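You operate a simulated robot arm through the tools that you are given. There is no shell and no other tool. Be economical: measure what you need, move in short steps, check, and stop when the job is done.

You are at the controls of a simulated two-armed robot. One attempt, no reset.

TASK
Take the rag from the top of the kitting bench and lay it out flat on the checking end of the blue bench.

Only the result counts: the job must be done as asked and must still hold three seconds after the hand-in. Knocking over, shifting, dropping, spilling or breaking anything else fails it.

THE ROBOT
Two 7-joint arms with two-finger parallel grippers on one trunk, on a base that drives. Base frame: it is fixed to the floor where the robot stands at the start and does not move with it; the origin is under the middle of the robot, x ahead of it, y to its left, z up; the surface under the hand at the start is at about z = 0.8. Readings come in m, degrees, newtons and seconds.
The left shoulder is at the start at [0.061, 0.101, 1.009], the right one opposite. With the tool pointing down near the work surface each hand reaches from about 0.26 to 0.54 m from the robot's upright axis, wherever it stands, measured 20 degrees to its own side. Places, roughly: checking end of the blue bench [2.6, -0.1, 0.8]. Payload 2.4 kg a hand.
The TCP of each hand is the grasp point between the finger pads, 0.024 m short of the fingertips. In the tool frame z runs along the fingers and y along their closing line. Largest opening 0.068 m; finger width 0.017, thickness 0.01; the body of the gripper, 0.04 by 0.07 m, starts 0.041 m behind the TCP.
Orientation is told as [roll, pitch, yaw] about the base's x, y, z axes, in that order, counted from this pose: with the fingers straight down and closing along the base's y, the tool's x points along the base's -x, its y along +y and its z along -z.

THE INTERFACE
- The arms move only by the tool move_arm. It takes "left_increments", "right_increments" or both (then of equal length, played together; a hand with none holds still); each is a list of rows, each a list of 7 numbers: the turn, a rotation vector about the tool's x, y, z in units of 90 degrees (1.0 is 90 degrees), then the shift along the tool's x, y, z in units of 150 mm (1.0 is 150 mm), then the finger opening in m, from 0 to 0.068. In form: [[rx, ry, rz, x, y, z, hand], ...]. A call has 1 to 8 rows; each row is the pose to reach, as a shift and turn from the pose commanded when the call began, along the tool's axes at that moment. A call with a number of a shift or a turn outside -1 to 1 is refused whole. A row lasts 0.2 s, in which the tool goes at most 0.05 m and 8.6 degrees; a call with a longer step from one row to the next is refused whole, and so is a gripper value outside its range. A pose out of reach is approached as far as the arm can. The call stops where the force on the tool passes 40 N (or 10 N more than at its start, if that is more) or the arm is blocked; 0.2 s more then pass. The fingers move at their own pace (about 0.072 m/s each) and stop on an object; they squeeze with about 41 N. The grip force told is the motor's: it shows also when the fingers shut on nothing. Time passes only in rows, and 0.2 s behind the last, so rows that repeat a pose let the fingers close. The reply holds the time, the measured pose of the TCP, the force on the tool along the base axes, the opening and the grip force, in the units named above and with some noise, with the torque about the TCP (base axes, N m) and any sound that the robot's microphone picked up, and new pictures: "views" is both (left out), scene, wrist or none (wrist: the cameras of the hands that moved).
- Cameras (640 x 400 px; columns grow to the right, rows downward): "scene" is now at [0.1621, 0.0296, 1.1717]; the picture's right is [0.28, -0.96, 0.00], its down [-0.56, -0.16, -0.81] and it looks along [0.78, 0.22, -0.59] (base axes); focal length 268 px, centre (320, 200). "left" rides on the left gripper at [0.084, -0.011, -0.075] in its tool frame; the picture's right is [0.13, 0.99, 0.00], its down [-0.60, 0.08, -0.79] and it looks along [-0.79, 0.10, 0.61] (tool axes); focal length 251 px, centre (320, 200). "right" rides on the right gripper at [0.084, 0.011, -0.075] in its tool frame; the picture's right is [-0.13, 0.99, 0.00], its down [-0.60, -0.08, -0.79] and it looks along [-0.79, -0.10, 0.61] (tool axes); focal length 251 px, centre (320, 200). There is no depth. A picture from a camera that has moved, and an enlarged one, comes with that camera's place and axes in the base frame and with its lens. The place of the scene camera against the robot may be out by one fixed shift of up to 0.018 m in any direction.
- slide_trunk(by): slides the trunk up (or, below 0, down) by that many m; the arms and the scene camera ride with it, the base frame stays. It gives what a move gives, with no picture.
- base_move(legs): drives the robot by 1 to 6 legs, each [ahead, left, turn to the left] in m, m and degrees, along the robot's own axes; the way and the turn of a leg run together, so that a leg with both is an arc; at most 1.5 m and 180 degrees a leg. The arms and the cameras ride along, it lands a little off, and it stops where it bumps. It gives what a move gives, and a new picture of the scene camera.
- aim_head(pan, tilt): turns the head with the scene camera to pan (to the left, within 86 degrees either way) and tilt (down, from -29 to 69), counted from straight ahead of the robot. It gives what a move gives, and a new picture of the scene camera.
- zoom(camera, box): a new picture of the part [left, top, right, bottom] of that camera's present view, enlarged. The clock stands still meanwhile.
- close_job(): hands the job in; it is judged then, once.

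Work in short steps. Places have to be worked out from the pictures, the camera data and where the tool is seen: move nearer, look again, correct. Check each grasp and each placing, and mend what went wrong. You have 120 turns and 260 pictures in all, those below and enlarged ones among them. Open the grippers and draw the arms clear of the work before you hand the job in, unless the task says otherwise; then end with one line.

The tools are called after "Request:" by a JSON object that holds its "name" and its "arguments". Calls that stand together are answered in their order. move_arm: Moves the arms, as the interface text tells. Its arguments: {"type":"object","properties":{"left_increments":{"type":"array","items":{"type":"array","items":{"type":"number"}}},"right_increments":{"type":"array","items":{"type":"array","items":{"type":"number"}}},"views":{"type":"string","enum":["both","scene","wrist","none"]}},"required":[]} The other tools are called the same way: slide_trunk (by) slides the trunk up or down; base_move (legs) drives the base; aim_head (pan, tilt) turns the head that bears the scene camera; zoom (camera, box) takes an enlarged picture of a part of a camera's view; close_job () hands the job in.

At the start:

```text
time_s: 0.0
left_ee_pos: [0.2813, 0.1633, 1.0216]
left_tcp_rot: [0.0, 0.0, 0.0]
left_contact_force: [0.4, 0.8, -0.4]
left_wrist_torque: [0.01, 0.0, 0.03]
left_gripper_width: 0.0683
left_grip_force: 0.0
right_ee_pos: [0.3231, -0.0405, 1.0289]
right_tcp_rot: [0.1, 0.2, 0.0]
right_contact_force: [-0.3, 0.2, 0.4]
right_wrist_torque: [-0.01, 0.02, 0.02]
right_gripper_width: 0.0681
right_grip_force: 0.1
trunk travel left (down, up): [-0.225, 0.624]
robot x, y, heading: [0.003, -0.0011, -0.0]
head pan, tilt: [16.0, 35.9]
```

scene: 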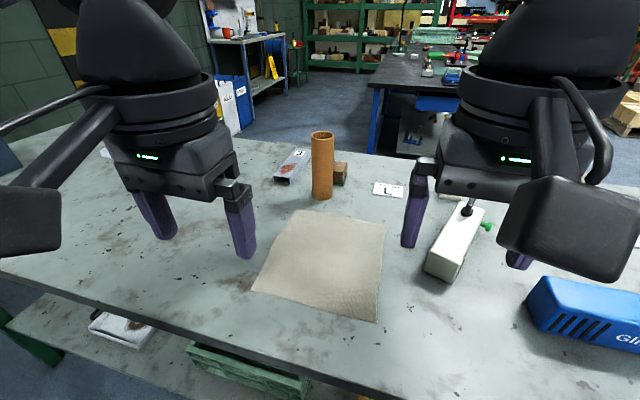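
right: 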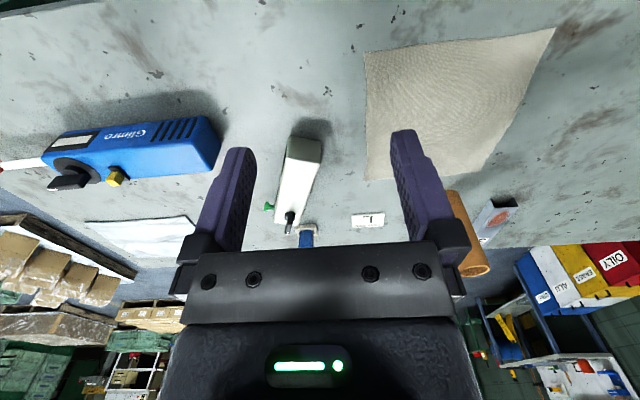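
left: 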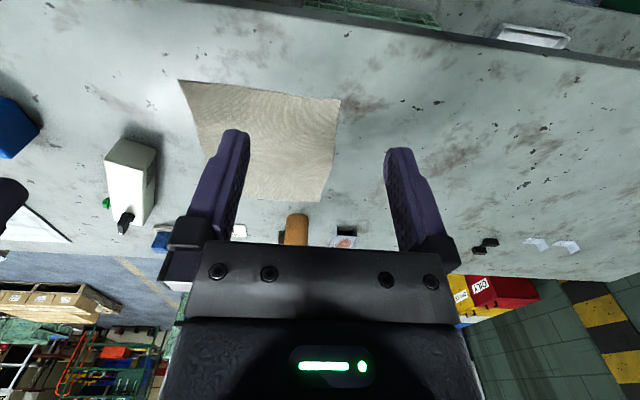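

The rag looks flat at about x 0.39–0.61, y 0.01–0.21. I'll take a closer look at it and at the blue bench before moving.

Request:
{"name": "zoom", "arguments": {"camera": "scene", "box": [220, 120, 420, 340]}}

Request:
{"name": "aim_head", "arguments": {"pan": -5, "tilt": 10}}

```text
1.82 times, centred on (320, 230) of scene
camera zoom: at [0.1621, 0.0296, 1.1717], right [0.28, -0.96, 0.0], down [-0.56, -0.16, -0.81], along [0.78, 0.22, -0.59], focal length 487 px, centre (320, 146)
```

zoom: 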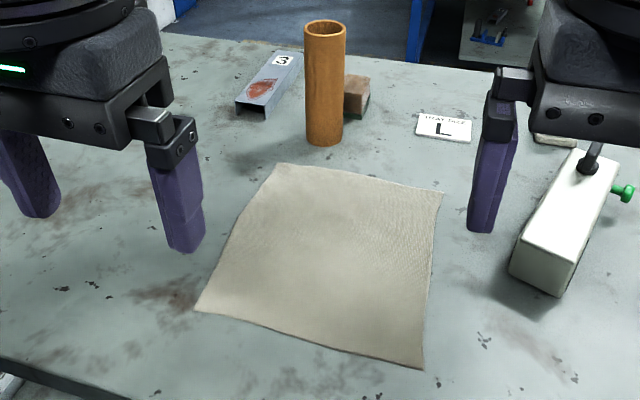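

```text
time_s: 0.9
left_ee_pos: [0.2816, 0.1631, 1.0234]
left_tcp_rot: [0.0, -0.1, 0.0]
left_contact_force: [-0.1, -0.9, -0.5]
left_wrist_torque: [0.0, -0.02, 0.03]
left_gripper_width: 0.0681
left_grip_force: 0.0
right_ee_pos: [0.3242, -0.0401, 1.0292]
right_tcp_rot: [0.1, 0.0, 0.0]
right_contact_force: [-0.9, 0.7, -0.2]
right_wrist_torque: [-0.01, -0.01, 0.0]
right_gripper_width: 0.0679
right_grip_force: 0.0
trunk travel left (down, up): [-0.225, 0.624]
robot x, y, heading: [-0.0029, -0.0001, -0.0]
head pan, tilt: [-5.0, 10.0]
camera scene: at [0.1706, -0.0026, 1.2132], right [-0.09, -1.0, 0.0], down [-0.17, 0.01, -0.98], along [0.98, -0.09, -0.17], focal length 268 px, centre (320, 200)
```

scene: 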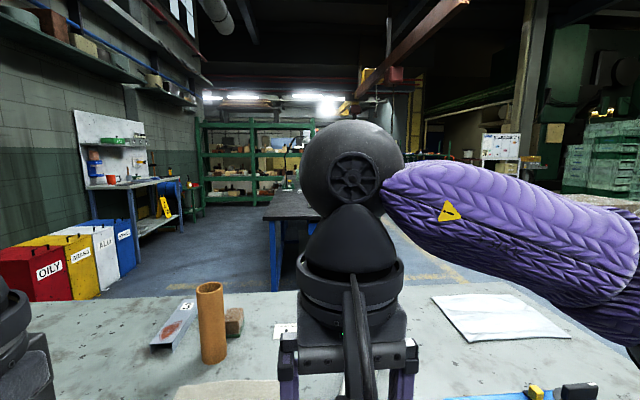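

There is another sheet-like thing to the right of the bench; I'll look at it to be sure which is the rag.

Request:
{"name": "aim_head", "arguments": {"pan": -45, "tilt": 35}}

Request:
{"name": "aim_head", "arguments": {"pan": 18, "tilt": 50}}

```text
time_s: 2.0
left_ee_pos: [0.2816, 0.1645, 1.0227]
left_tcp_rot: [0.0, 0.0, 0.0]
left_contact_force: [-0.7, -0.8, -0.3]
left_wrist_torque: [-0.02, -0.01, 0.01]
left_gripper_width: 0.0682
left_grip_force: 0.0
right_ee_pos: [0.3236, -0.0408, 1.0295]
right_tcp_rot: [0.1, 0.0, 0.0]
right_contact_force: [0.2, 0.6, 0.0]
right_wrist_torque: [0.01, -0.02, -0.01]
right_gripper_width: 0.068
right_grip_force: 0.0
trunk travel left (down, up): [-0.225, 0.624]
robot x, y, heading: [0.0002, 0.0006, 0.1]
head pan, tilt: [-45.0, 35.0]
camera scene: at [0.1403, -0.0568, 1.1732], right [-0.71, -0.71, 0.0], down [-0.41, 0.4, -0.82], along [0.58, -0.58, -0.57], focal length 268 px, centre (320, 200)
```

scene: 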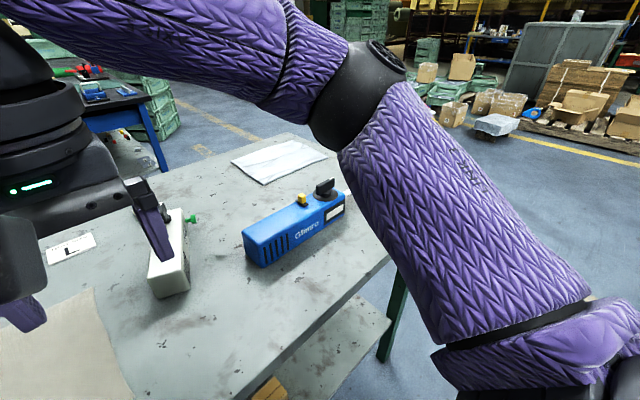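

```text
time_s: 3.3
left_ee_pos: [0.2815, 0.1641, 1.0225]
left_tcp_rot: [-0.1, 0.1, 0.0]
left_contact_force: [-0.4, -0.5, -0.2]
left_wrist_torque: [-0.02, 0.0, 0.03]
left_gripper_width: 0.0681
left_grip_force: 0.0
right_ee_pos: [0.3237, -0.0425, 1.0296]
right_tcp_rot: [0.1, -0.1, 0.1]
right_contact_force: [0.2, -0.4, 0.2]
right_wrist_torque: [-0.01, 0.0, -0.03]
right_gripper_width: 0.068
right_grip_force: 0.1
trunk travel left (down, up): [-0.225, 0.624]
robot x, y, heading: [-0.0032, 0.0036, -0.1]
head pan, tilt: [18.0, 50.0]
camera scene: at [0.1512, 0.0292, 1.1514], right [0.31, -0.95, 0.0], down [-0.73, -0.24, -0.64], along [0.61, 0.2, -0.77], focal length 268 px, centre (320, 200)
```

scene: 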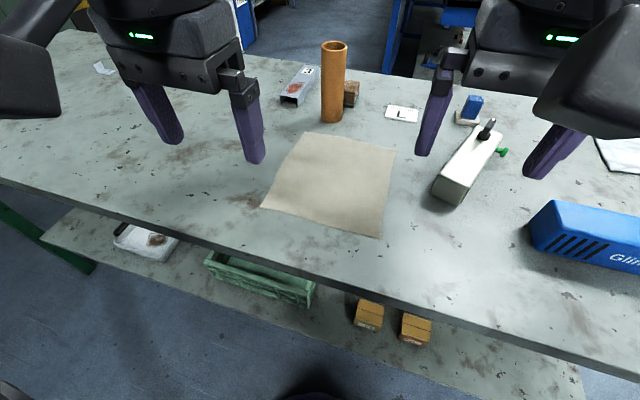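

The beige textured cloth is the rag; the white sheet is paper. I'll shift the base left 0.1 m so the rag is centred, then turn both grippers so the fingers close along x with the cameras facing outward.

Request:
{"name": "base_move", "arguments": {"legs": [[0, 0.107, 0]]}}

Request:
{"name": "move_arm", "arguments": {"left_increments": [[0, 0, 0.09, 0, 0, 0, 0.04], [0, 0, 0.18, 0, 0, 0, 0.04], [0, 0, 0.27, 0, 0, 0, 0.04], [0, 0, 0.36, 0, 0, 0, 0.04], [0, 0, 0.45, 0, 0, 0, 0.04], [0, 0, 0.5, 0, 0, 0, 0.04]], "right_increments": [[0, 0, -0.09, 0, 0, 0, 0.04], [0, 0, -0.18, 0, 0, 0, 0.04], [0, 0, -0.27, 0, 0, 0, 0.04], [0, 0, -0.36, 0, 0, 0, 0.04], [0, 0, -0.45, 0, 0, 0, 0.04], [0, 0, -0.5, 0, 0, 0, 0.04]], "views": "none"}}

Request:
{"name": "move_arm", "arguments": {"left_increments": [[0, 0, 0.09, 0, 0, 0, 0.04], [0, 0, 0.18, 0, 0, 0, 0.04], [0, 0, 0.27, 0, 0, 0, 0.04], [0, 0, 0.36, 0, 0, 0, 0.04], [0, 0, 0.45, 0, 0, 0, 0.04], [0, 0, 0.5, 0, 0, 0, 0.04]], "right_increments": [[0, 0, -0.09, 0, 0, 0, 0.04], [0, 0, -0.18, 0, 0, 0, 0.04], [0, 0, -0.27, 0, 0, 0, 0.04], [0, 0, -0.36, 0, 0, 0, 0.04], [0, 0, -0.45, 0, 0, 0, 0.04], [0, 0, -0.5, 0, 0, 0, 0.04]], "views": "both"}}

```text
time_s: 4.5
left_ee_pos: [0.2819, 0.2688, 1.0227]
left_tcp_rot: [0.0, 0.0, 0.1]
left_contact_force: [-0.4, -0.2, 0.0]
left_wrist_torque: [0.02, 0.01, 0.02]
left_gripper_width: 0.068
left_grip_force: 0.2
right_ee_pos: [0.322, 0.0632, 1.0293]
right_tcp_rot: [0.1, 0.0, 0.1]
right_contact_force: [0.4, 0.1, -0.2]
right_wrist_torque: [-0.02, 0.02, 0.0]
right_gripper_width: 0.0678
right_grip_force: 0.2
trunk travel left (down, up): [-0.225, 0.624]
robot x, y, heading: [-0.0013, 0.1057, 0.1]
head pan, tilt: [18.0, 50.0]
camera scene: at [0.151, 0.1337, 1.1514], right [0.31, -0.95, 0.0], down [-0.73, -0.24, -0.64], along [0.61, 0.2, -0.77], focal length 268 px, centre (320, 200)
```

scene: 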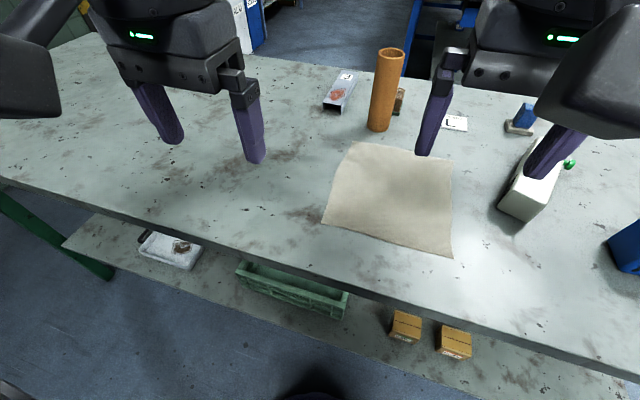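

```text
time_s: 5.9
left_ee_pos: [0.2819, 0.2676, 1.0222]
left_tcp_rot: [-0.1, 0.0, -45.0]
left_contact_force: [0.6, 0.0, -0.5]
left_wrist_torque: [0.02, 0.03, -0.01]
left_gripper_width: 0.0402
left_grip_force: 0.0
right_ee_pos: [0.3229, 0.064, 1.0296]
right_tcp_rot: [-0.1, 0.0, 45.3]
right_contact_force: [-0.5, 0.2, -0.3]
right_wrist_torque: [-0.04, -0.01, -0.03]
right_gripper_width: 0.0401
right_grip_force: 0.0
trunk travel left (down, up): [-0.225, 0.624]
robot x, y, heading: [0.004, 0.1047, 0.3]
head pan, tilt: [18.0, 50.0]
```

```text
time_s: 7.3
left_ee_pos: [0.2353, 0.2222, 1.0115]
left_tcp_rot: [0.1, 0.0, -89.8]
left_contact_force: [0.1, -1.0, 0.7]
left_wrist_torque: [0.01, -0.03, -0.02]
left_gripper_width: 0.0401
left_grip_force: 0.1
left hand out of reach, approached as far as the arm can: row 3, 4, 5, 6
right_ee_pos: [0.2818, 0.0771, 1.017]
right_tcp_rot: [0.0, -0.2, 90.1]
right_contact_force: [0.0, -0.2, 1.0]
right_wrist_torque: [0.01, -0.01, 0.01]
right_gripper_width: 0.04
right_grip_force: 0.0
right hand out of reach, approached as far as the arm can: row 4, 5, 6
trunk travel left (down, up): [-0.225, 0.624]
robot x, y, heading: [-0.0016, 0.105, -0.0]
head pan, tilt: [18.0, 50.0]
camera scene: at [0.151, 0.1335, 1.1514], right [0.31, -0.95, 0.0], down [-0.73, -0.24, -0.64], along [0.61, 0.2, -0.77], focal length 268 px, centre (320, 200)
camera right: at [0.2703, -0.0077, 1.0903], right [-0.99, 0.13, 0.0], down [0.08, 0.6, 0.79], along [0.1, 0.79, -0.61], focal length 251 px, centre (320, 200)
camera left: at [0.2238, 0.3061, 1.0853], right [0.99, 0.13, 0.0], down [0.08, -0.6, 0.79], along [0.1, -0.79, -0.61], focal length 251 px, centre (320, 200)
```

scene: 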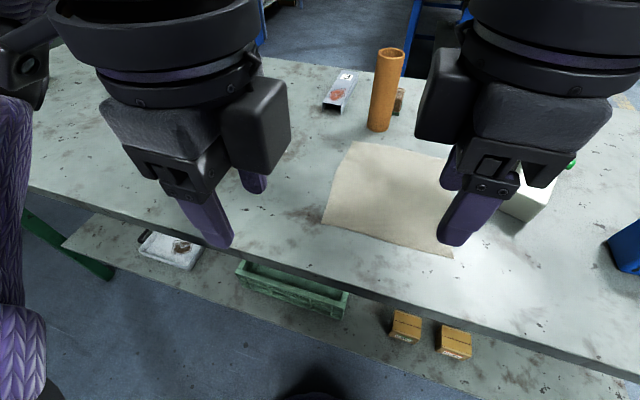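
right: 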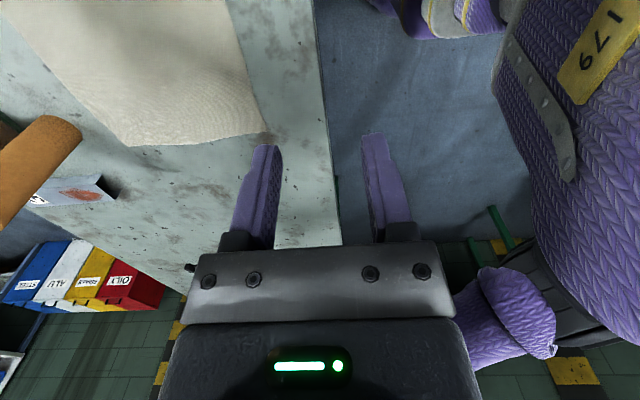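
left: 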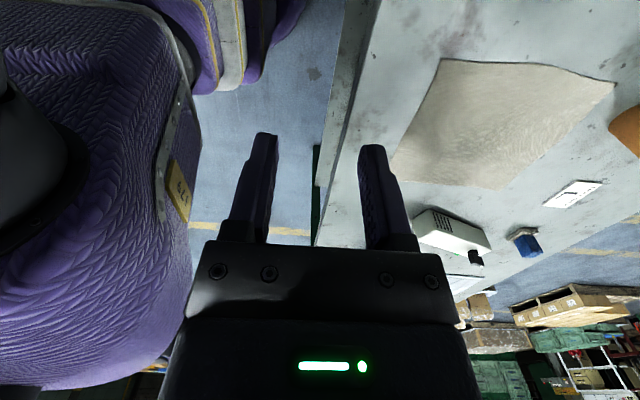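

Both hands are turned but folded close in. I move them forward and down toward the near corners, stopping at about z 0.9.

Request:
{"name": "move_arm", "arguments": {"left_increments": [[0, 0, 0, -0.04, 0.15, 0.12, 0.04], [0, 0, 0, -0.08, 0.3, 0.24, 0.04], [0, 0, 0, -0.12, 0.45, 0.36, 0.04], [0, 0, 0, -0.16, 0.6, 0.48, 0.04], [0, 0, 0, -0.2, 0.75, 0.6, 0.04], [0, 0, 0, -0.247, 0.9, 0.73, 0.04], [0, 0, 0, -0.247, 0.9, 0.73, 0.04]], "right_increments": [[0, 0, 0, 0.05, -0.13, 0.12, 0.04], [0, 0, 0, 0.1, -0.26, 0.24, 0.04], [0, 0, 0, 0.15, -0.4, 0.36, 0.04], [0, 0, 0, 0.2, -0.53, 0.48, 0.04], [0, 0, 0, 0.26, -0.66, 0.6, 0.04], [0, 0, 0, 0.313, -0.8, 0.75, 0.04], [0, 0, 0, 0.313, -0.8, 0.75, 0.04]]}}

```text
time_s: 8.9
left_ee_pos: [0.2629, 0.1579, 0.9348]
left_tcp_rot: [0.0, 0.0, -89.7]
left_contact_force: [0.9, -0.7, -0.4]
left_wrist_torque: [-0.04, -0.03, 0.0]
left_gripper_width: 0.04
left_grip_force: 0.1
left hand out of reach, approached as far as the arm can: row 1, 2, 3, 4, 5, 6, 7
right_ee_pos: [0.2882, 0.0679, 0.9262]
right_tcp_rot: [0.0, -0.1, 90.0]
right_contact_force: [0.5, -0.5, -0.2]
right_wrist_torque: [0.01, -0.04, 0.02]
right_gripper_width: 0.0402
right_grip_force: 0.0
right hand out of reach, approached as far as the arm can: row 1, 2, 3, 4, 5, 6, 7
trunk travel left (down, up): [-0.225, 0.624]
robot x, y, heading: [-0.0006, 0.1039, 0.1]
head pan, tilt: [18.0, 50.0]
camera scene: at [0.151, 0.1335, 1.1514], right [0.31, -0.95, 0.0], down [-0.73, -0.24, -0.64], along [0.61, 0.2, -0.77], focal length 268 px, centre (320, 200)
camera right: at [0.2781, -0.0175, 0.9991], right [-0.99, 0.13, 0.0], down [0.08, 0.6, 0.79], along [0.1, 0.79, -0.61], focal length 251 px, centre (320, 200)
camera left: at [0.2516, 0.2429, 1.0084], right [0.99, 0.13, 0.0], down [0.08, -0.6, 0.79], along [0.11, -0.79, -0.61], focal length 251 px, centre (320, 200)
```

scene: 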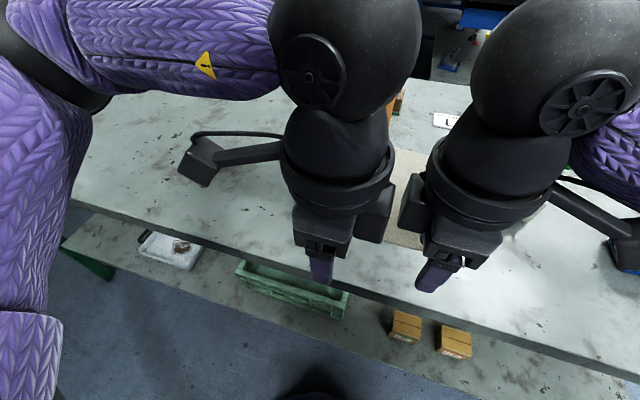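
right: 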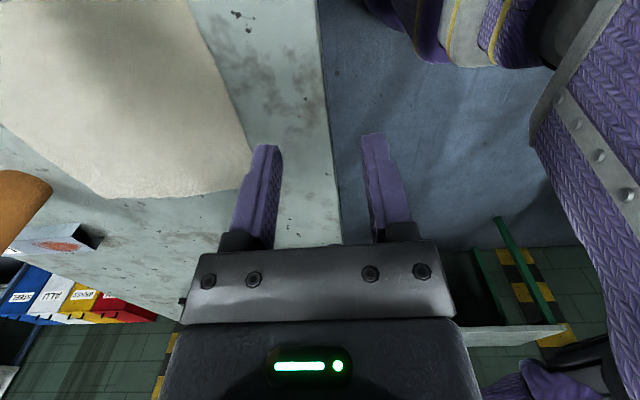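
left: 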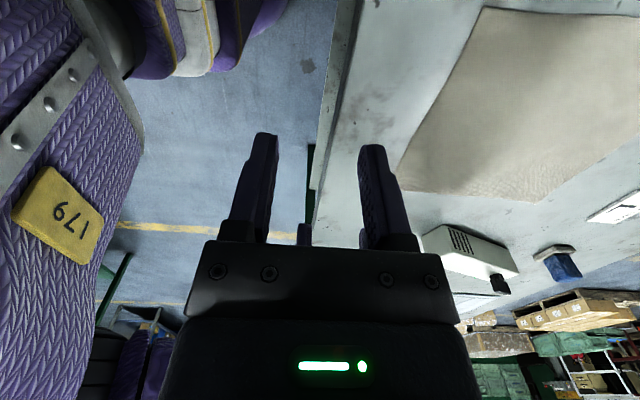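

That wrist turn cannot reach outward (joint limit), so I'll turn both grippers back to yaw 0 while spreading them apart.

Request:
{"name": "move_arm", "arguments": {"left_increments": [[0, 0, -0.09, 0.08, 0, -0.05, 0.04], [0, 0, -0.18, 0.16, 0, -0.1, 0.04], [0, 0, -0.27, 0.24, 0, -0.15, 0.04], [0, 0, -0.36, 0.32, 0, -0.2, 0.04], [0, 0, -0.45, 0.4, 0, -0.2, 0.04], [0, 0, -0.54, 0.4, 0, -0.2, 0.04], [0, 0, -0.63, 0.4, 0, -0.2, 0.04], [0, 0, -0.7, 0.4, 0, -0.2, 0.04]], "right_increments": [[0, 0, 0.09, 0.08, 0, -0.05, 0.04], [0, 0, 0.18, 0.16, 0, -0.1, 0.04], [0, 0, 0.27, 0.24, 0, -0.15, 0.04], [0, 0, 0.36, 0.32, 0, -0.2, 0.04], [0, 0, 0.45, 0.4, 0, -0.2, 0.04], [0, 0, 0.54, 0.4, 0, -0.2, 0.04], [0, 0, 0.63, 0.4, 0, -0.2, 0.04], [0, 0, 0.7, 0.4, 0, -0.2, 0.04]], "views": "none"}}

Request:
{"name": "move_arm", "arguments": {"left_increments": [[0, 0, -0.09, 0, 0, 0, 0.04], [0, 0, -0.18, 0, 0, 0, 0.04], [0, 0, -0.27, 0, 0, 0, 0.04], [0, 0, -0.3, 0, 0, 0, 0.04]], "right_increments": [[0, 0, 0.09, 0, 0, 0, 0.04], [0, 0, 0.18, 0, 0, 0, 0.04], [0, 0, 0.27, 0, 0, 0, 0.04], [0, 0, 0.3, 0, 0, 0, 0.04]], "views": "scene"}}

```text
time_s: 10.7
left_ee_pos: [0.2619, 0.2202, 0.9651]
left_tcp_rot: [-0.1, -0.1, -26.7]
left_contact_force: [-0.4, -1.0, 0.2]
left_wrist_torque: [-0.02, 0.0, -0.01]
left_gripper_width: 0.0401
left_grip_force: 0.0
right_ee_pos: [0.2867, 0.0082, 0.9558]
right_tcp_rot: [0.1, -0.1, 26.9]
right_contact_force: [0.1, 0.1, -0.1]
right_wrist_torque: [-0.01, 0.01, 0.02]
right_gripper_width: 0.04
right_grip_force: 0.1
trunk travel left (down, up): [-0.225, 0.624]
robot x, y, heading: [0.0, 0.1054, 0.2]
head pan, tilt: [18.0, 50.0]
```

```text
time_s: 11.7
left_ee_pos: [0.2616, 0.2211, 0.9659]
left_tcp_rot: [0.0, 0.0, 0.2]
left_contact_force: [-0.6, 0.6, 0.3]
left_wrist_torque: [0.0, -0.02, 0.01]
left_gripper_width: 0.0399
left_grip_force: 0.0
right_ee_pos: [0.2865, 0.0091, 0.9561]
right_tcp_rot: [0.0, -0.1, 0.0]
right_contact_force: [0.5, 0.4, -0.4]
right_wrist_torque: [-0.01, 0.0, 0.03]
right_gripper_width: 0.0401
right_grip_force: 0.0
trunk travel left (down, up): [-0.225, 0.624]
robot x, y, heading: [0.0019, 0.1019, 0.1]
head pan, tilt: [18.0, 50.0]
camera scene: at [0.151, 0.1335, 1.1514], right [0.31, -0.95, 0.0], down [-0.73, -0.24, -0.64], along [0.61, 0.2, -0.77], focal length 268 px, centre (320, 200)
```

scene: 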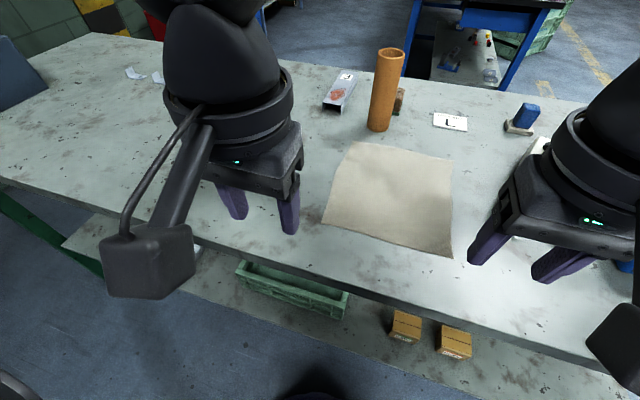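

Both hands are back upright. I move them to above the near corners with the fingers a little narrower and check with the wrist cameras.

Request:
{"name": "move_arm", "arguments": {"left_increments": [[0, 0, 0, -0.19, -0.055, 0.128, 0.035], [0, 0, 0, -0.38, -0.11, 0.256, 0.035], [0, 0, 0, -0.57, -0.165, 0.384, 0.035], [0, 0, 0, -0.76, -0.22, 0.512, 0.035], [0, 0, 0, -0.933, -0.273, 0.64, 0.035], [0, 0, 0, -0.933, -0.273, 0.64, 0.035]], "right_increments": [[0, 0, 0, -0.154, 0.035, 0.115, 0.035], [0, 0, 0, -0.308, 0.07, 0.23, 0.035], [0, 0, 0, -0.462, 0.105, 0.345, 0.035], [0, 0, 0, -0.616, 0.14, 0.46, 0.035], [0, 0, 0, -0.77, 0.173, 0.573, 0.035], [0, 0, 0, -0.77, 0.173, 0.573, 0.035]]}}

```text
time_s: 13.1
left_ee_pos: [0.3911, 0.1917, 0.8723]
left_tcp_rot: [-0.1, 0.0, 0.2]
left_contact_force: [-0.7, 1.0, 1.1]
left_wrist_torque: [0.02, 0.0, 0.03]
left_gripper_width: 0.035
left_grip_force: 0.0
left hand out of reach, approached as far as the arm can: row 5, 6
right_ee_pos: [0.4027, 0.036, 0.8706]
right_tcp_rot: [0.1, 0.0, 0.1]
right_contact_force: [0.4, 0.4, -0.8]
right_wrist_torque: [-0.02, -0.01, 0.04]
right_gripper_width: 0.0352
right_grip_force: 0.0
trunk travel left (down, up): [-0.225, 0.624]
robot x, y, heading: [-0.0006, 0.1035, -0.2]
head pan, tilt: [18.0, 50.0]
camera scene: at [0.1512, 0.1336, 1.1514], right [0.31, -0.95, 0.0], down [-0.73, -0.24, -0.64], along [0.61, 0.2, -0.77], focal length 268 px, centre (320, 200)
camera right: at [0.3191, 0.0472, 0.9443], right [0.13, 0.99, 0.0], down [0.6, -0.08, 0.79], along [0.79, -0.1, -0.61], focal length 251 px, centre (320, 200)
camera left: at [0.3073, 0.1812, 0.9465], right [-0.13, 0.99, 0.0], down [0.6, 0.08, 0.79], along [0.79, 0.1, -0.61], focal length 251 px, centre (320, 200)
```

scene: 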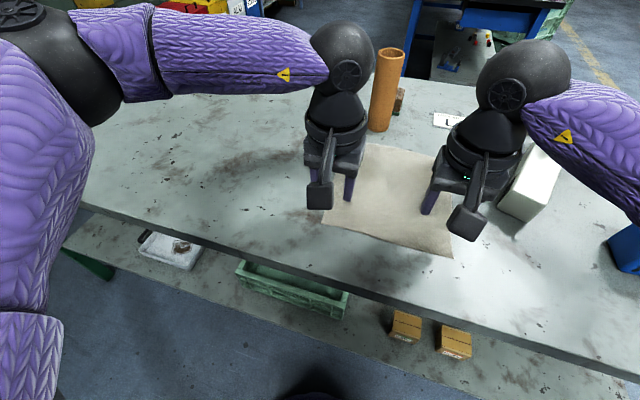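
right: 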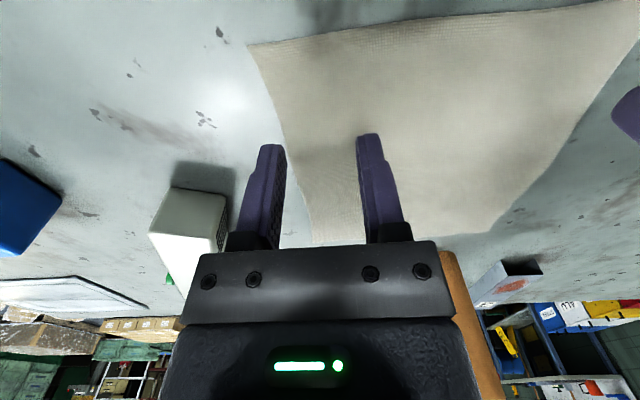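
left: 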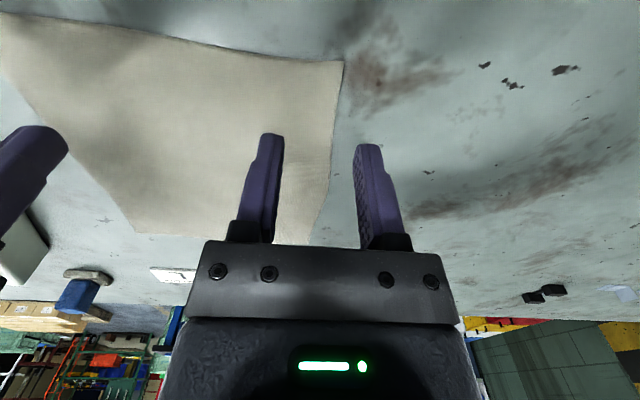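

The corners sit at about (0.370, 0.202) and (0.369, 0.004). I align the fingers just inside them and lower to a little above the cloth.

Request:
{"name": "move_arm", "arguments": {"left_increments": [[0, 0, 0, 0.02, -0.06, 0.06, 0.035], [0, 0, 0, 0.04, -0.113, 0.15, 0.035], [0, 0, 0, 0.04, -0.113, 0.24, 0.035], [0, 0, 0, 0.04, -0.113, 0.24, 0.035]], "right_increments": [[0, 0, 0, 0.06, -0.01, 0.06, 0.035], [0, 0, 0, 0.117, -0.02, 0.15, 0.035], [0, 0, 0, 0.117, -0.02, 0.23, 0.035], [0, 0, 0, 0.117, -0.02, 0.23, 0.035]]}}

```text
time_s: 14.1
left_ee_pos: [0.3781, 0.1888, 0.8389]
left_tcp_rot: [-0.1, 0.0, 0.1]
left_contact_force: [-0.2, 0.4, -0.1]
left_wrist_torque: [0.02, 0.0, -0.01]
left_gripper_width: 0.035
left_grip_force: 0.0
left hand out of reach, approached as far as the arm can: row 1, 2, 3, 4
right_ee_pos: [0.385, 0.0327, 0.836]
right_tcp_rot: [0.1, 0.0, 0.1]
right_contact_force: [0.4, -0.7, 0.3]
right_wrist_torque: [0.04, 0.0, -0.01]
right_gripper_width: 0.035
right_grip_force: 0.2
trunk travel left (down, up): [-0.225, 0.624]
robot x, y, heading: [0.0006, 0.1056, 0.1]
head pan, tilt: [18.0, 50.0]
camera scene: at [0.1511, 0.1335, 1.1514], right [0.31, -0.95, 0.0], down [-0.73, -0.24, -0.64], along [0.61, 0.2, -0.77], focal length 268 px, centre (320, 200)
camera right: at [0.3015, 0.0433, 0.9101], right [0.13, 0.99, 0.0], down [0.6, -0.08, 0.79], along [0.79, -0.1, -0.61], focal length 251 px, centre (320, 200)
camera left: at [0.2934, 0.1787, 0.9126], right [-0.13, 0.99, 0.0], down [0.6, 0.08, 0.79], along [0.79, 0.1, -0.61], focal length 251 px, centre (320, 200)
```

scene: 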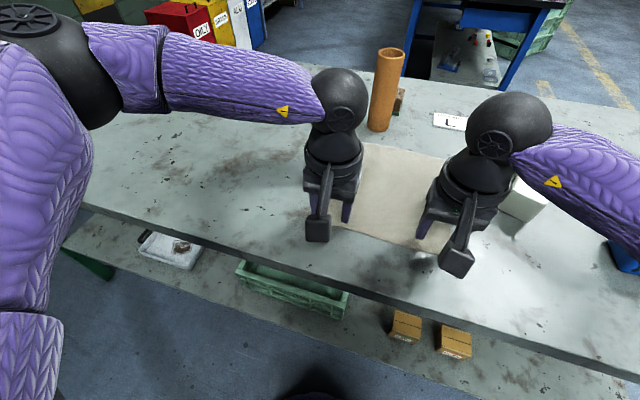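
right: 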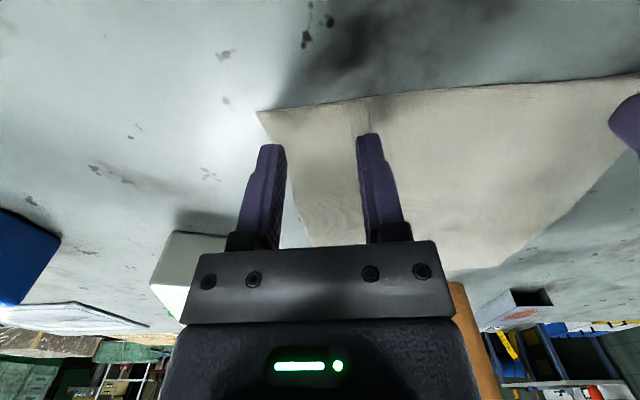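
left: 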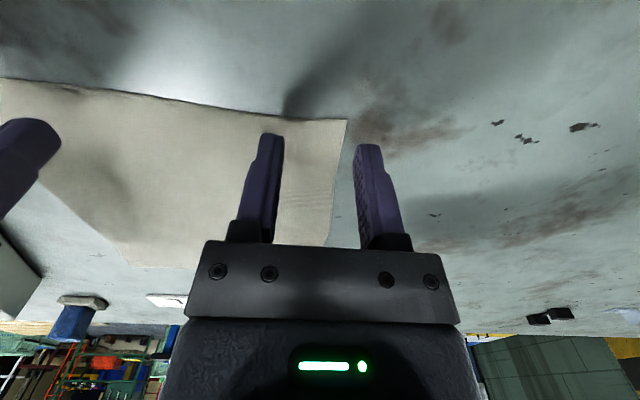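

The left arm is at a joint limit (it can't come further in). I'll raise it slightly and turn it about +25° in yaw to relieve that, then bring it to the corner.

Request:
{"name": "move_arm", "arguments": {"left_increments": [[0, 0, -0.09, 0, 0, -0.15, 0.035], [0, 0, -0.18, 0, 0, -0.15, 0.035], [0, 0, -0.27, 0, 0, -0.15, 0.035], [0, 0, -0.27, -0.047, -0.092, -0.1, 0.035], [0, 0, -0.27, -0.047, -0.092, -0.05, 0.035], [0, 0, -0.27, -0.047, -0.092, -0.05, 0.035]], "views": "wrist"}}

```text
time_s: 15.5
left_ee_pos: [0.3791, 0.1874, 0.8496]
left_tcp_rot: [-0.1, 0.0, 24.3]
left_contact_force: [-0.3, 0.2, -0.4]
left_wrist_torque: [-0.01, 0.01, -0.02]
left_gripper_width: 0.0353
left_grip_force: 0.0
left hand out of reach, approached as far as the arm can: row 4, 5, 6
right_ee_pos: [0.3855, 0.0326, 0.836]
right_tcp_rot: [0.1, -0.1, 0.1]
right_contact_force: [0.4, 0.1, -0.6]
right_wrist_torque: [-0.03, 0.01, 0.0]
right_gripper_width: 0.0349
right_grip_force: 0.1
trunk travel left (down, up): [-0.225, 0.624]
robot x, y, heading: [0.0027, 0.1076, -0.0]
head pan, tilt: [18.0, 50.0]
camera left: at [0.3076, 0.1438, 0.9235], right [-0.53, 0.85, 0.0], down [0.52, 0.32, 0.79], along [0.67, 0.42, -0.61], focal length 251 px, centre (320, 200)
```

left: 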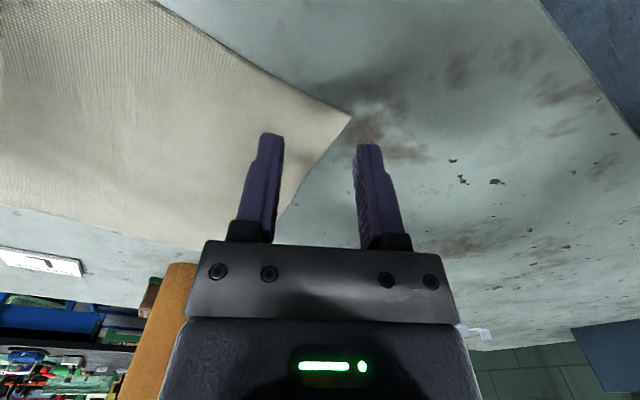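

Still limited, so it isn't the wrist; I'll raise the left arm and swing it outward to unwind its elbow, then come back in.

Request:
{"name": "move_arm", "arguments": {"left_increments": [[0, 0, 0, 0, 0, -0.25, 0.035], [0, 0, 0.09, -0.1, 0.1, -0.5, 0.035], [0, 0, 0.18, -0.25, 0.2, -0.7, 0.035], [0, 0, 0.27, -0.4, 0.3, -0.9, 0.035], [0, 0, 0.27, -0.52, 0.4, -0.9, 0.035], [0, 0, 0.27, -0.52, 0.6, -0.9, 0.035], [0, 0, 0.27, -0.52, 0.6, -0.9, 0.035]], "views": "scene"}}

```text
time_s: 17.1
left_ee_pos: [0.4138, 0.3021, 0.9823]
left_tcp_rot: [-0.1, -0.1, 0.1]
left_contact_force: [-1.0, 0.4, 1.0]
left_wrist_torque: [0.04, -0.04, 0.02]
left_gripper_width: 0.0351
left_grip_force: 0.0
right_ee_pos: [0.3841, 0.0332, 0.8363]
right_tcp_rot: [0.1, 0.0, 0.1]
right_contact_force: [-0.4, -0.5, 0.2]
right_wrist_torque: [0.04, 0.04, 0.02]
right_gripper_width: 0.0349
right_grip_force: 0.0
trunk travel left (down, up): [-0.225, 0.624]
robot x, y, heading: [-0.0009, 0.1025, 0.1]
head pan, tilt: [18.0, 50.0]
camera scene: at [0.151, 0.1336, 1.1514], right [0.31, -0.95, 0.0], down [-0.73, -0.24, -0.64], along [0.61, 0.2, -0.77], focal length 268 px, centre (320, 200)
```

scene: 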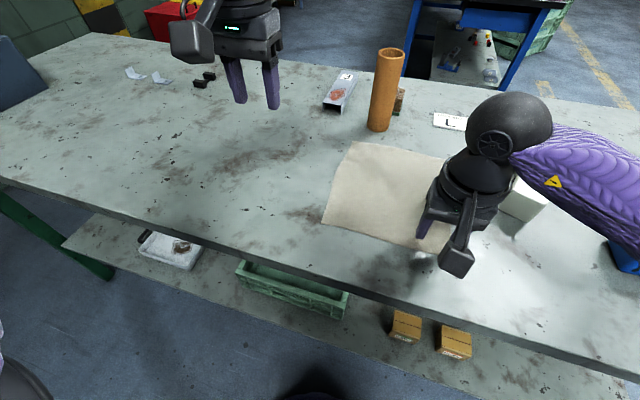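

The elbow has unwound outward. Now I return inward to the corner.

Request:
{"name": "move_arm", "arguments": {"left_increments": [[0, 0, 0, 0.04, -0.2, 0.1, 0.035], [0, 0, 0, 0.08, -0.4, 0.2, 0.035], [0, 0, 0, 0.12, -0.6, 0.35, 0.035], [0, 0, 0, 0.16, -0.75, 0.5, 0.035], [0, 0, 0, 0.193, -0.847, 0.7, 0.035], [0, 0, 0, 0.193, -0.847, 0.92, 0.035], [0, 0, 0, 0.193, -0.847, 0.95, 0.035]], "views": "wrist"}}

```text
time_s: 18.7
left_ee_pos: [0.376, 0.1885, 0.8454]
left_tcp_rot: [-0.1, 0.1, 0.1]
left_contact_force: [-0.6, 0.1, 0.9]
left_wrist_torque: [0.03, 0.03, 0.01]
left_gripper_width: 0.0349
left_grip_force: 0.0
left hand out of reach, approached as far as the arm can: row 5, 6, 7
right_ee_pos: [0.3849, 0.0329, 0.8362]
right_tcp_rot: [0.2, 0.1, 0.1]
right_contact_force: [0.1, -1.2, -0.2]
right_wrist_torque: [-0.03, 0.01, -0.04]
right_gripper_width: 0.0348
right_grip_force: 0.0
trunk travel left (down, up): [-0.225, 0.624]
robot x, y, heading: [0.0025, 0.1043, 0.1]
head pan, tilt: [18.0, 50.0]
camera left: at [0.2927, 0.1765, 0.9199], right [-0.13, 0.99, 0.0], down [0.6, 0.08, 0.79], along [0.79, 0.1, -0.61], focal length 251 px, centre (320, 200)
```

left: 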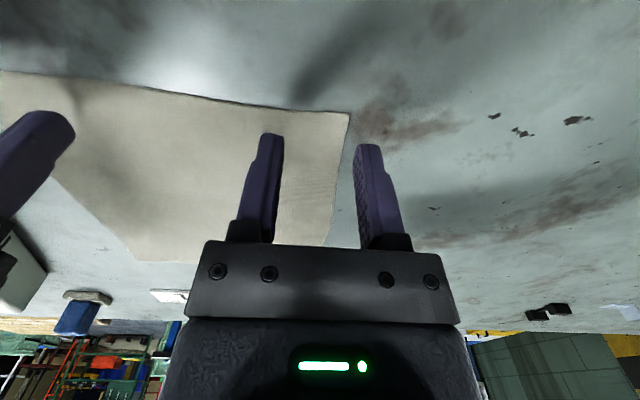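

Same limit, so I'll raise both hands and shift the base 4 cm right to give the left hand room.

Request:
{"name": "move_arm", "arguments": {"left_increments": [[0, 0, 0, 0, 0, -0.25, 0.035], [0, 0, 0, 0, 0, -0.3, 0.035]], "right_increments": [[0, 0, 0, 0, 0, -0.25, 0.035], [0, 0, 0, 0, 0.1, -0.4, 0.035]], "views": "none"}}

Request:
{"name": "base_move", "arguments": {"legs": [[0, -0.04, 0]]}}

```text
time_s: 19.3
left_ee_pos: [0.377, 0.1857, 0.8898]
left_tcp_rot: [-0.1, -0.1, 0.0]
left_contact_force: [0.4, 0.4, 0.8]
left_wrist_torque: [0.01, -0.02, 0.0]
left_gripper_width: 0.0349
left_grip_force: 0.1
right_ee_pos: [0.3845, 0.0462, 0.8957]
right_tcp_rot: [0.1, -0.1, 0.0]
right_contact_force: [0.6, -0.2, 0.9]
right_wrist_torque: [0.04, 0.02, 0.03]
right_gripper_width: 0.0349
right_grip_force: 0.1
trunk travel left (down, up): [-0.225, 0.624]
robot x, y, heading: [-0.0014, 0.1017, -0.2]
head pan, tilt: [18.0, 50.0]
```

```text
time_s: 20.1
left_ee_pos: [0.3768, 0.1436, 0.8907]
left_tcp_rot: [0.0, 0.0, 0.1]
left_contact_force: [-0.1, -0.5, -0.1]
left_wrist_torque: [0.01, 0.0, -0.03]
left_gripper_width: 0.0351
left_grip_force: 0.1
right_ee_pos: [0.3829, 0.0055, 0.8962]
right_tcp_rot: [0.2, 0.0, 0.2]
right_contact_force: [-0.1, 0.8, -1.5]
right_wrist_torque: [0.01, -0.01, 0.0]
right_gripper_width: 0.0349
right_grip_force: 0.0
trunk travel left (down, up): [-0.225, 0.624]
robot x, y, heading: [-0.0, 0.0647, 0.1]
head pan, tilt: [18.0, 50.0]
camera scene: at [0.1512, 0.0926, 1.1514], right [0.31, -0.95, 0.0], down [-0.73, -0.24, -0.64], along [0.61, 0.2, -0.77], focal length 268 px, centre (320, 200)
```

scene: 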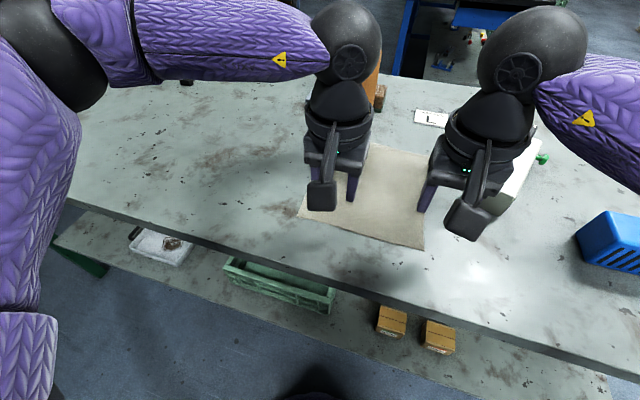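

Now I lower both to the corners at about z 0.836.

Request:
{"name": "move_arm", "arguments": {"left_increments": [[0, 0, 0, -0.055, 0.225, 0.1, 0.035], [0, 0, 0, -0.055, 0.225, 0.3, 0.035], [0, 0, 0, -0.055, 0.225, 0.365, 0.035], [0, 0, 0, -0.055, 0.225, 0.365, 0.035]], "right_increments": [[0, 0, 0, -0.015, 0.175, 0.1, 0.035], [0, 0, 0, -0.015, 0.175, 0.3, 0.035], [0, 0, 0, -0.015, 0.175, 0.4, 0.035], [0, 0, 0, -0.015, 0.175, 0.4, 0.035]], "views": "wrist"}}

```text
time_s: 21.1
left_ee_pos: [0.3864, 0.178, 0.835]
left_tcp_rot: [0.0, 0.0, 0.1]
left_contact_force: [0.5, -0.7, 0.9]
left_wrist_torque: [-0.01, -0.03, 0.01]
left_gripper_width: 0.035
left_grip_force: 0.1
right_ee_pos: [0.3852, 0.0339, 0.8351]
right_tcp_rot: [0.0, 0.0, 0.1]
right_contact_force: [-0.5, 0.0, -0.3]
right_wrist_torque: [0.02, 0.01, -0.02]
right_gripper_width: 0.0352
right_grip_force: 0.1
trunk travel left (down, up): [-0.225, 0.624]
robot x, y, heading: [0.005, 0.0621, -0.1]
head pan, tilt: [18.0, 50.0]
camera right: at [0.3013, 0.0449, 0.9096], right [0.13, 0.99, 0.0], down [0.6, -0.08, 0.79], along [0.79, -0.1, -0.61], focal length 251 px, centre (320, 200)
camera left: at [0.3024, 0.1685, 0.9098], right [-0.13, 0.99, 0.0], down [0.6, 0.08, 0.79], along [0.79, 0.1, -0.61], focal length 251 px, centre (320, 200)
```

right: 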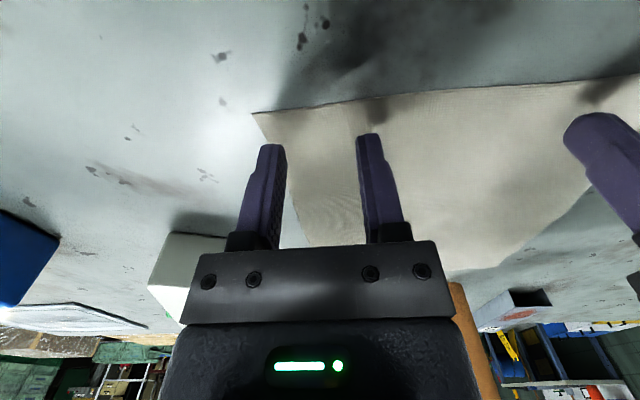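
left: 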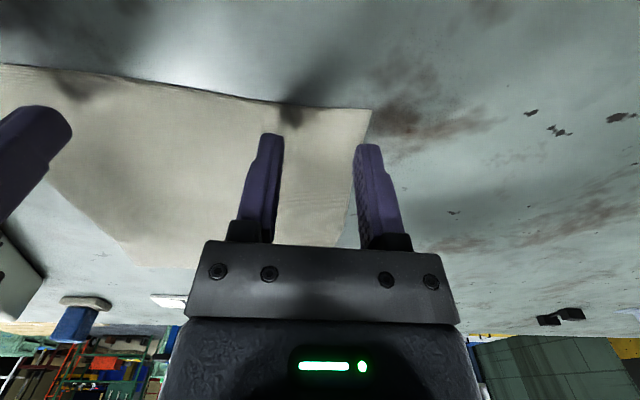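

Both straddle the corners well. I nudge them slightly inward and lower until the tips touch the cloth.

Request:
{"name": "move_arm", "arguments": {"left_increments": [[0, 0, 0, 0, -0.045, 0.03, 0.035], [0, 0, 0, 0, -0.045, 0.06, 0.035], [0, 0, 0, 0, -0.045, 0.08, 0.035], [0, 0, 0, 0, -0.045, 0.09, 0.035]], "right_increments": [[0, 0, 0, 0, 0.025, 0.03, 0.035], [0, 0, 0, 0, 0.025, 0.06, 0.035], [0, 0, 0, 0, 0.025, 0.08, 0.035], [0, 0, 0, 0, 0.025, 0.09, 0.035]], "views": "wrist"}}

```text
time_s: 22.1
left_ee_pos: [0.3861, 0.1709, 0.8264]
left_tcp_rot: [-0.1, -0.5, 0.2]
left_contact_force: [3.7, 4.1, 34.8]
left_wrist_torque: [0.32, 0.04, -0.01]
left_gripper_width: 0.035
left_grip_force: 0.0
right_ee_pos: [0.3847, 0.0367, 0.8251]
right_tcp_rot: [0.2, -0.3, 0.0]
right_contact_force: [3.0, -1.1, 20.8]
right_wrist_torque: [-0.36, 0.0, 0.1]
right_gripper_width: 0.0351
right_grip_force: 0.0
trunk travel left (down, up): [-0.225, 0.624]
robot x, y, heading: [-0.0008, 0.0619, 0.1]
head pan, tilt: [18.0, 50.0]
camera right: at [0.3007, 0.0475, 0.8989], right [0.13, 0.99, 0.0], down [0.6, -0.08, 0.8], along [0.79, -0.1, -0.6], focal length 251 px, centre (320, 200)
camera left: at [0.3009, 0.1606, 0.8988], right [-0.13, 0.99, 0.0], down [0.6, 0.08, 0.8], along [0.79, 0.1, -0.6], focal length 251 px, centre (320, 200)
```

right: 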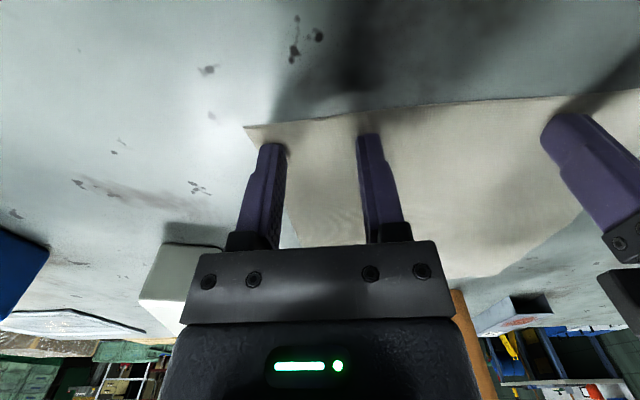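
left: 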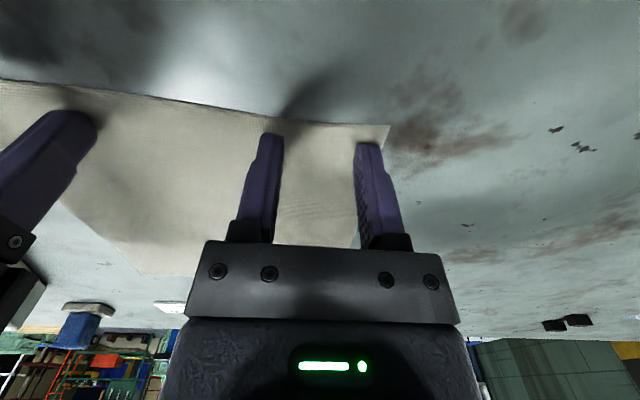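

The tips press on the cloth (35 N left, 21 N right). I ease the left a hair and close both hands to gather a fold.

Request:
{"name": "move_arm", "arguments": {"left_increments": [[0, 0, 0, 0, 0, -0.008, 0.0], [0, 0, 0, 0, 0, -0.008, 0.0], [0, 0, 0, 0, 0, -0.008, 0.0]], "right_increments": [[0, 0, 0, 0, 0, 0, 0.0], [0, 0, 0, 0, 0, 0, 0.0], [0, 0, 0, 0, 0, 0, 0.0]], "views": "wrist"}}

```text
time_s: 22.9
left_ee_pos: [0.3837, 0.1701, 0.8246]
left_tcp_rot: [-0.2, -0.3, 0.2]
left_contact_force: [2.0, -16.2, 38.0]
left_wrist_torque: [-0.26, 0.08, 0.04]
left_gripper_width: 0.0065
left_grip_force: 29.4
right_ee_pos: [0.3832, 0.0383, 0.8255]
right_tcp_rot: [0.3, -0.2, 0.2]
right_contact_force: [2.4, 17.4, 34.5]
right_wrist_torque: [0.31, 0.04, 0.03]
right_gripper_width: 0.0016
right_grip_force: 26.6
trunk travel left (down, up): [-0.225, 0.624]
robot x, y, heading: [-0.0028, 0.065, 0.3]
head pan, tilt: [18.0, 50.0]
camera right: at [0.2993, 0.0478, 0.8988], right [0.13, 0.99, 0.01], down [0.6, -0.08, 0.8], along [0.79, -0.1, -0.6], focal length 251 px, centre (320, 200)
camera left: at [0.2991, 0.1604, 0.8989], right [-0.13, 0.99, 0.0], down [0.6, 0.08, 0.8], along [0.79, 0.1, -0.61], focal length 251 px, centre (320, 200)
```

right: 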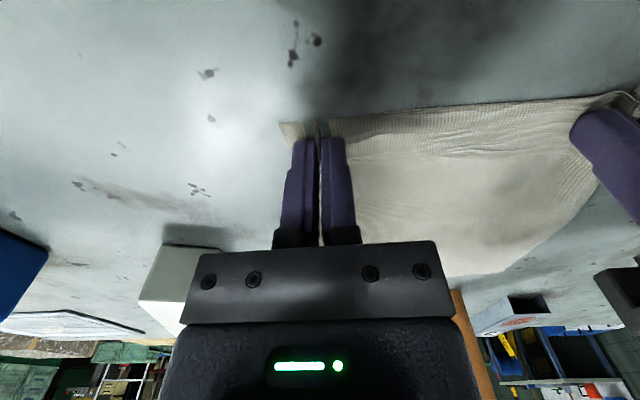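
left: 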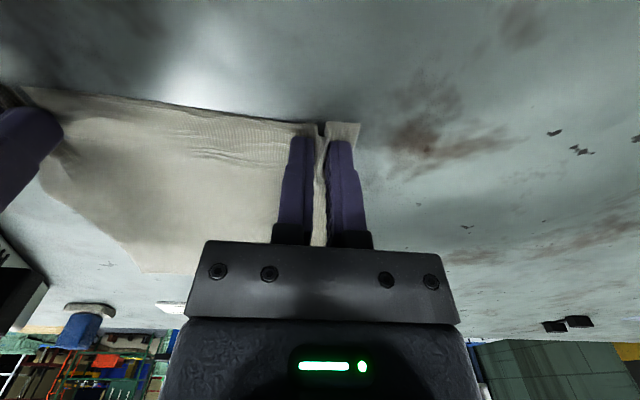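

Both hands appear to hold a fold. I wait for them to finish closing, then lift both together slowly and look.

Request:
{"name": "move_arm", "arguments": {"left_increments": [[0, 0, 0, 0, 0, -0.02, 0.0], [0, 0, 0, 0, 0, -0.05, 0.0], [0, 0, 0, 0, 0, -0.15, 0.0], [0, 0, 0, 0, 0, -0.3, 0.0], [0, 0, 0, 0, 0, -0.45, 0.0]], "right_increments": [[0, 0, 0, 0, 0, -0.02, 0.0], [0, 0, 0, 0, 0, -0.05, 0.0], [0, 0, 0, 0, 0, -0.15, 0.0], [0, 0, 0, 0, 0, -0.3, 0.0], [0, 0, 0, 0, 0, -0.45, 0.0]]}}

```text
time_s: 24.1
left_ee_pos: [0.3862, 0.1723, 0.8898]
left_tcp_rot: [-0.1, 0.2, 0.2]
left_contact_force: [0.3, -25.5, 0.2]
left_wrist_torque: [-0.61, -0.02, 0.06]
left_gripper_width: 0.0067
left_grip_force: 29.1
right_ee_pos: [0.3852, 0.036, 0.89]
right_tcp_rot: [0.2, 0.0, 0.1]
right_contact_force: [-0.4, 26.5, 0.2]
right_wrist_torque: [0.65, 0.05, 0.07]
right_gripper_width: 0.0018
right_grip_force: 26.3
trunk travel left (down, up): [-0.225, 0.624]
robot x, y, heading: [0.0004, 0.0643, 0.3]
head pan, tilt: [18.0, 50.0]
camera scene: at [0.1512, 0.0927, 1.1514], right [0.31, -0.95, 0.0], down [-0.73, -0.24, -0.64], along [0.61, 0.2, -0.77], focal length 268 px, centre (320, 200)
camera right: at [0.3013, 0.0465, 0.9645], right [0.13, 0.99, 0.0], down [0.6, -0.08, 0.79], along [0.79, -0.1, -0.61], focal length 251 px, centre (320, 200)
camera left: at [0.3029, 0.1615, 0.964], right [-0.13, 0.99, 0.0], down [0.6, 0.08, 0.79], along [0.79, 0.1, -0.61], focal length 251 px, centre (320, 200)
```

scene: 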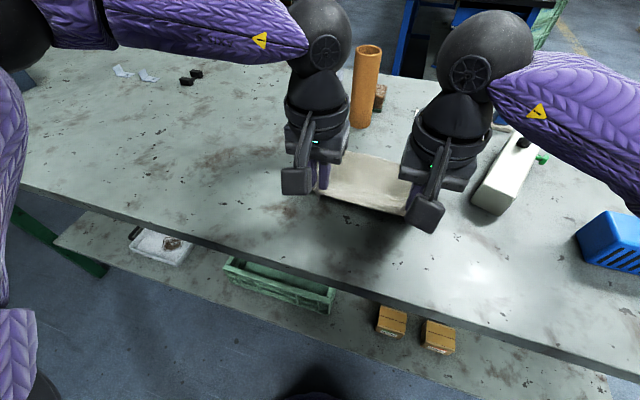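
right: 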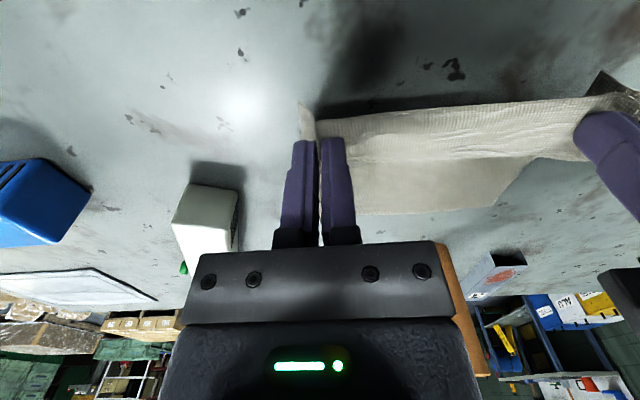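
left: 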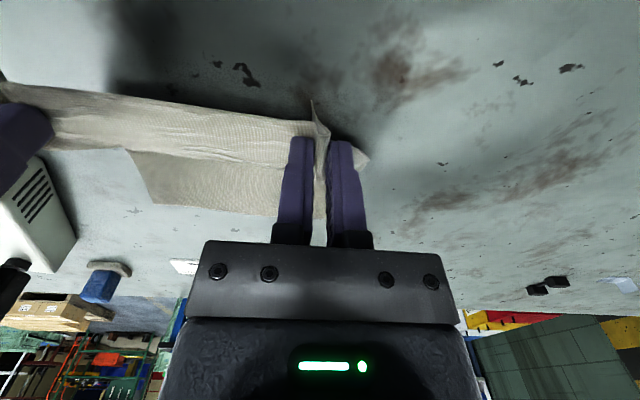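

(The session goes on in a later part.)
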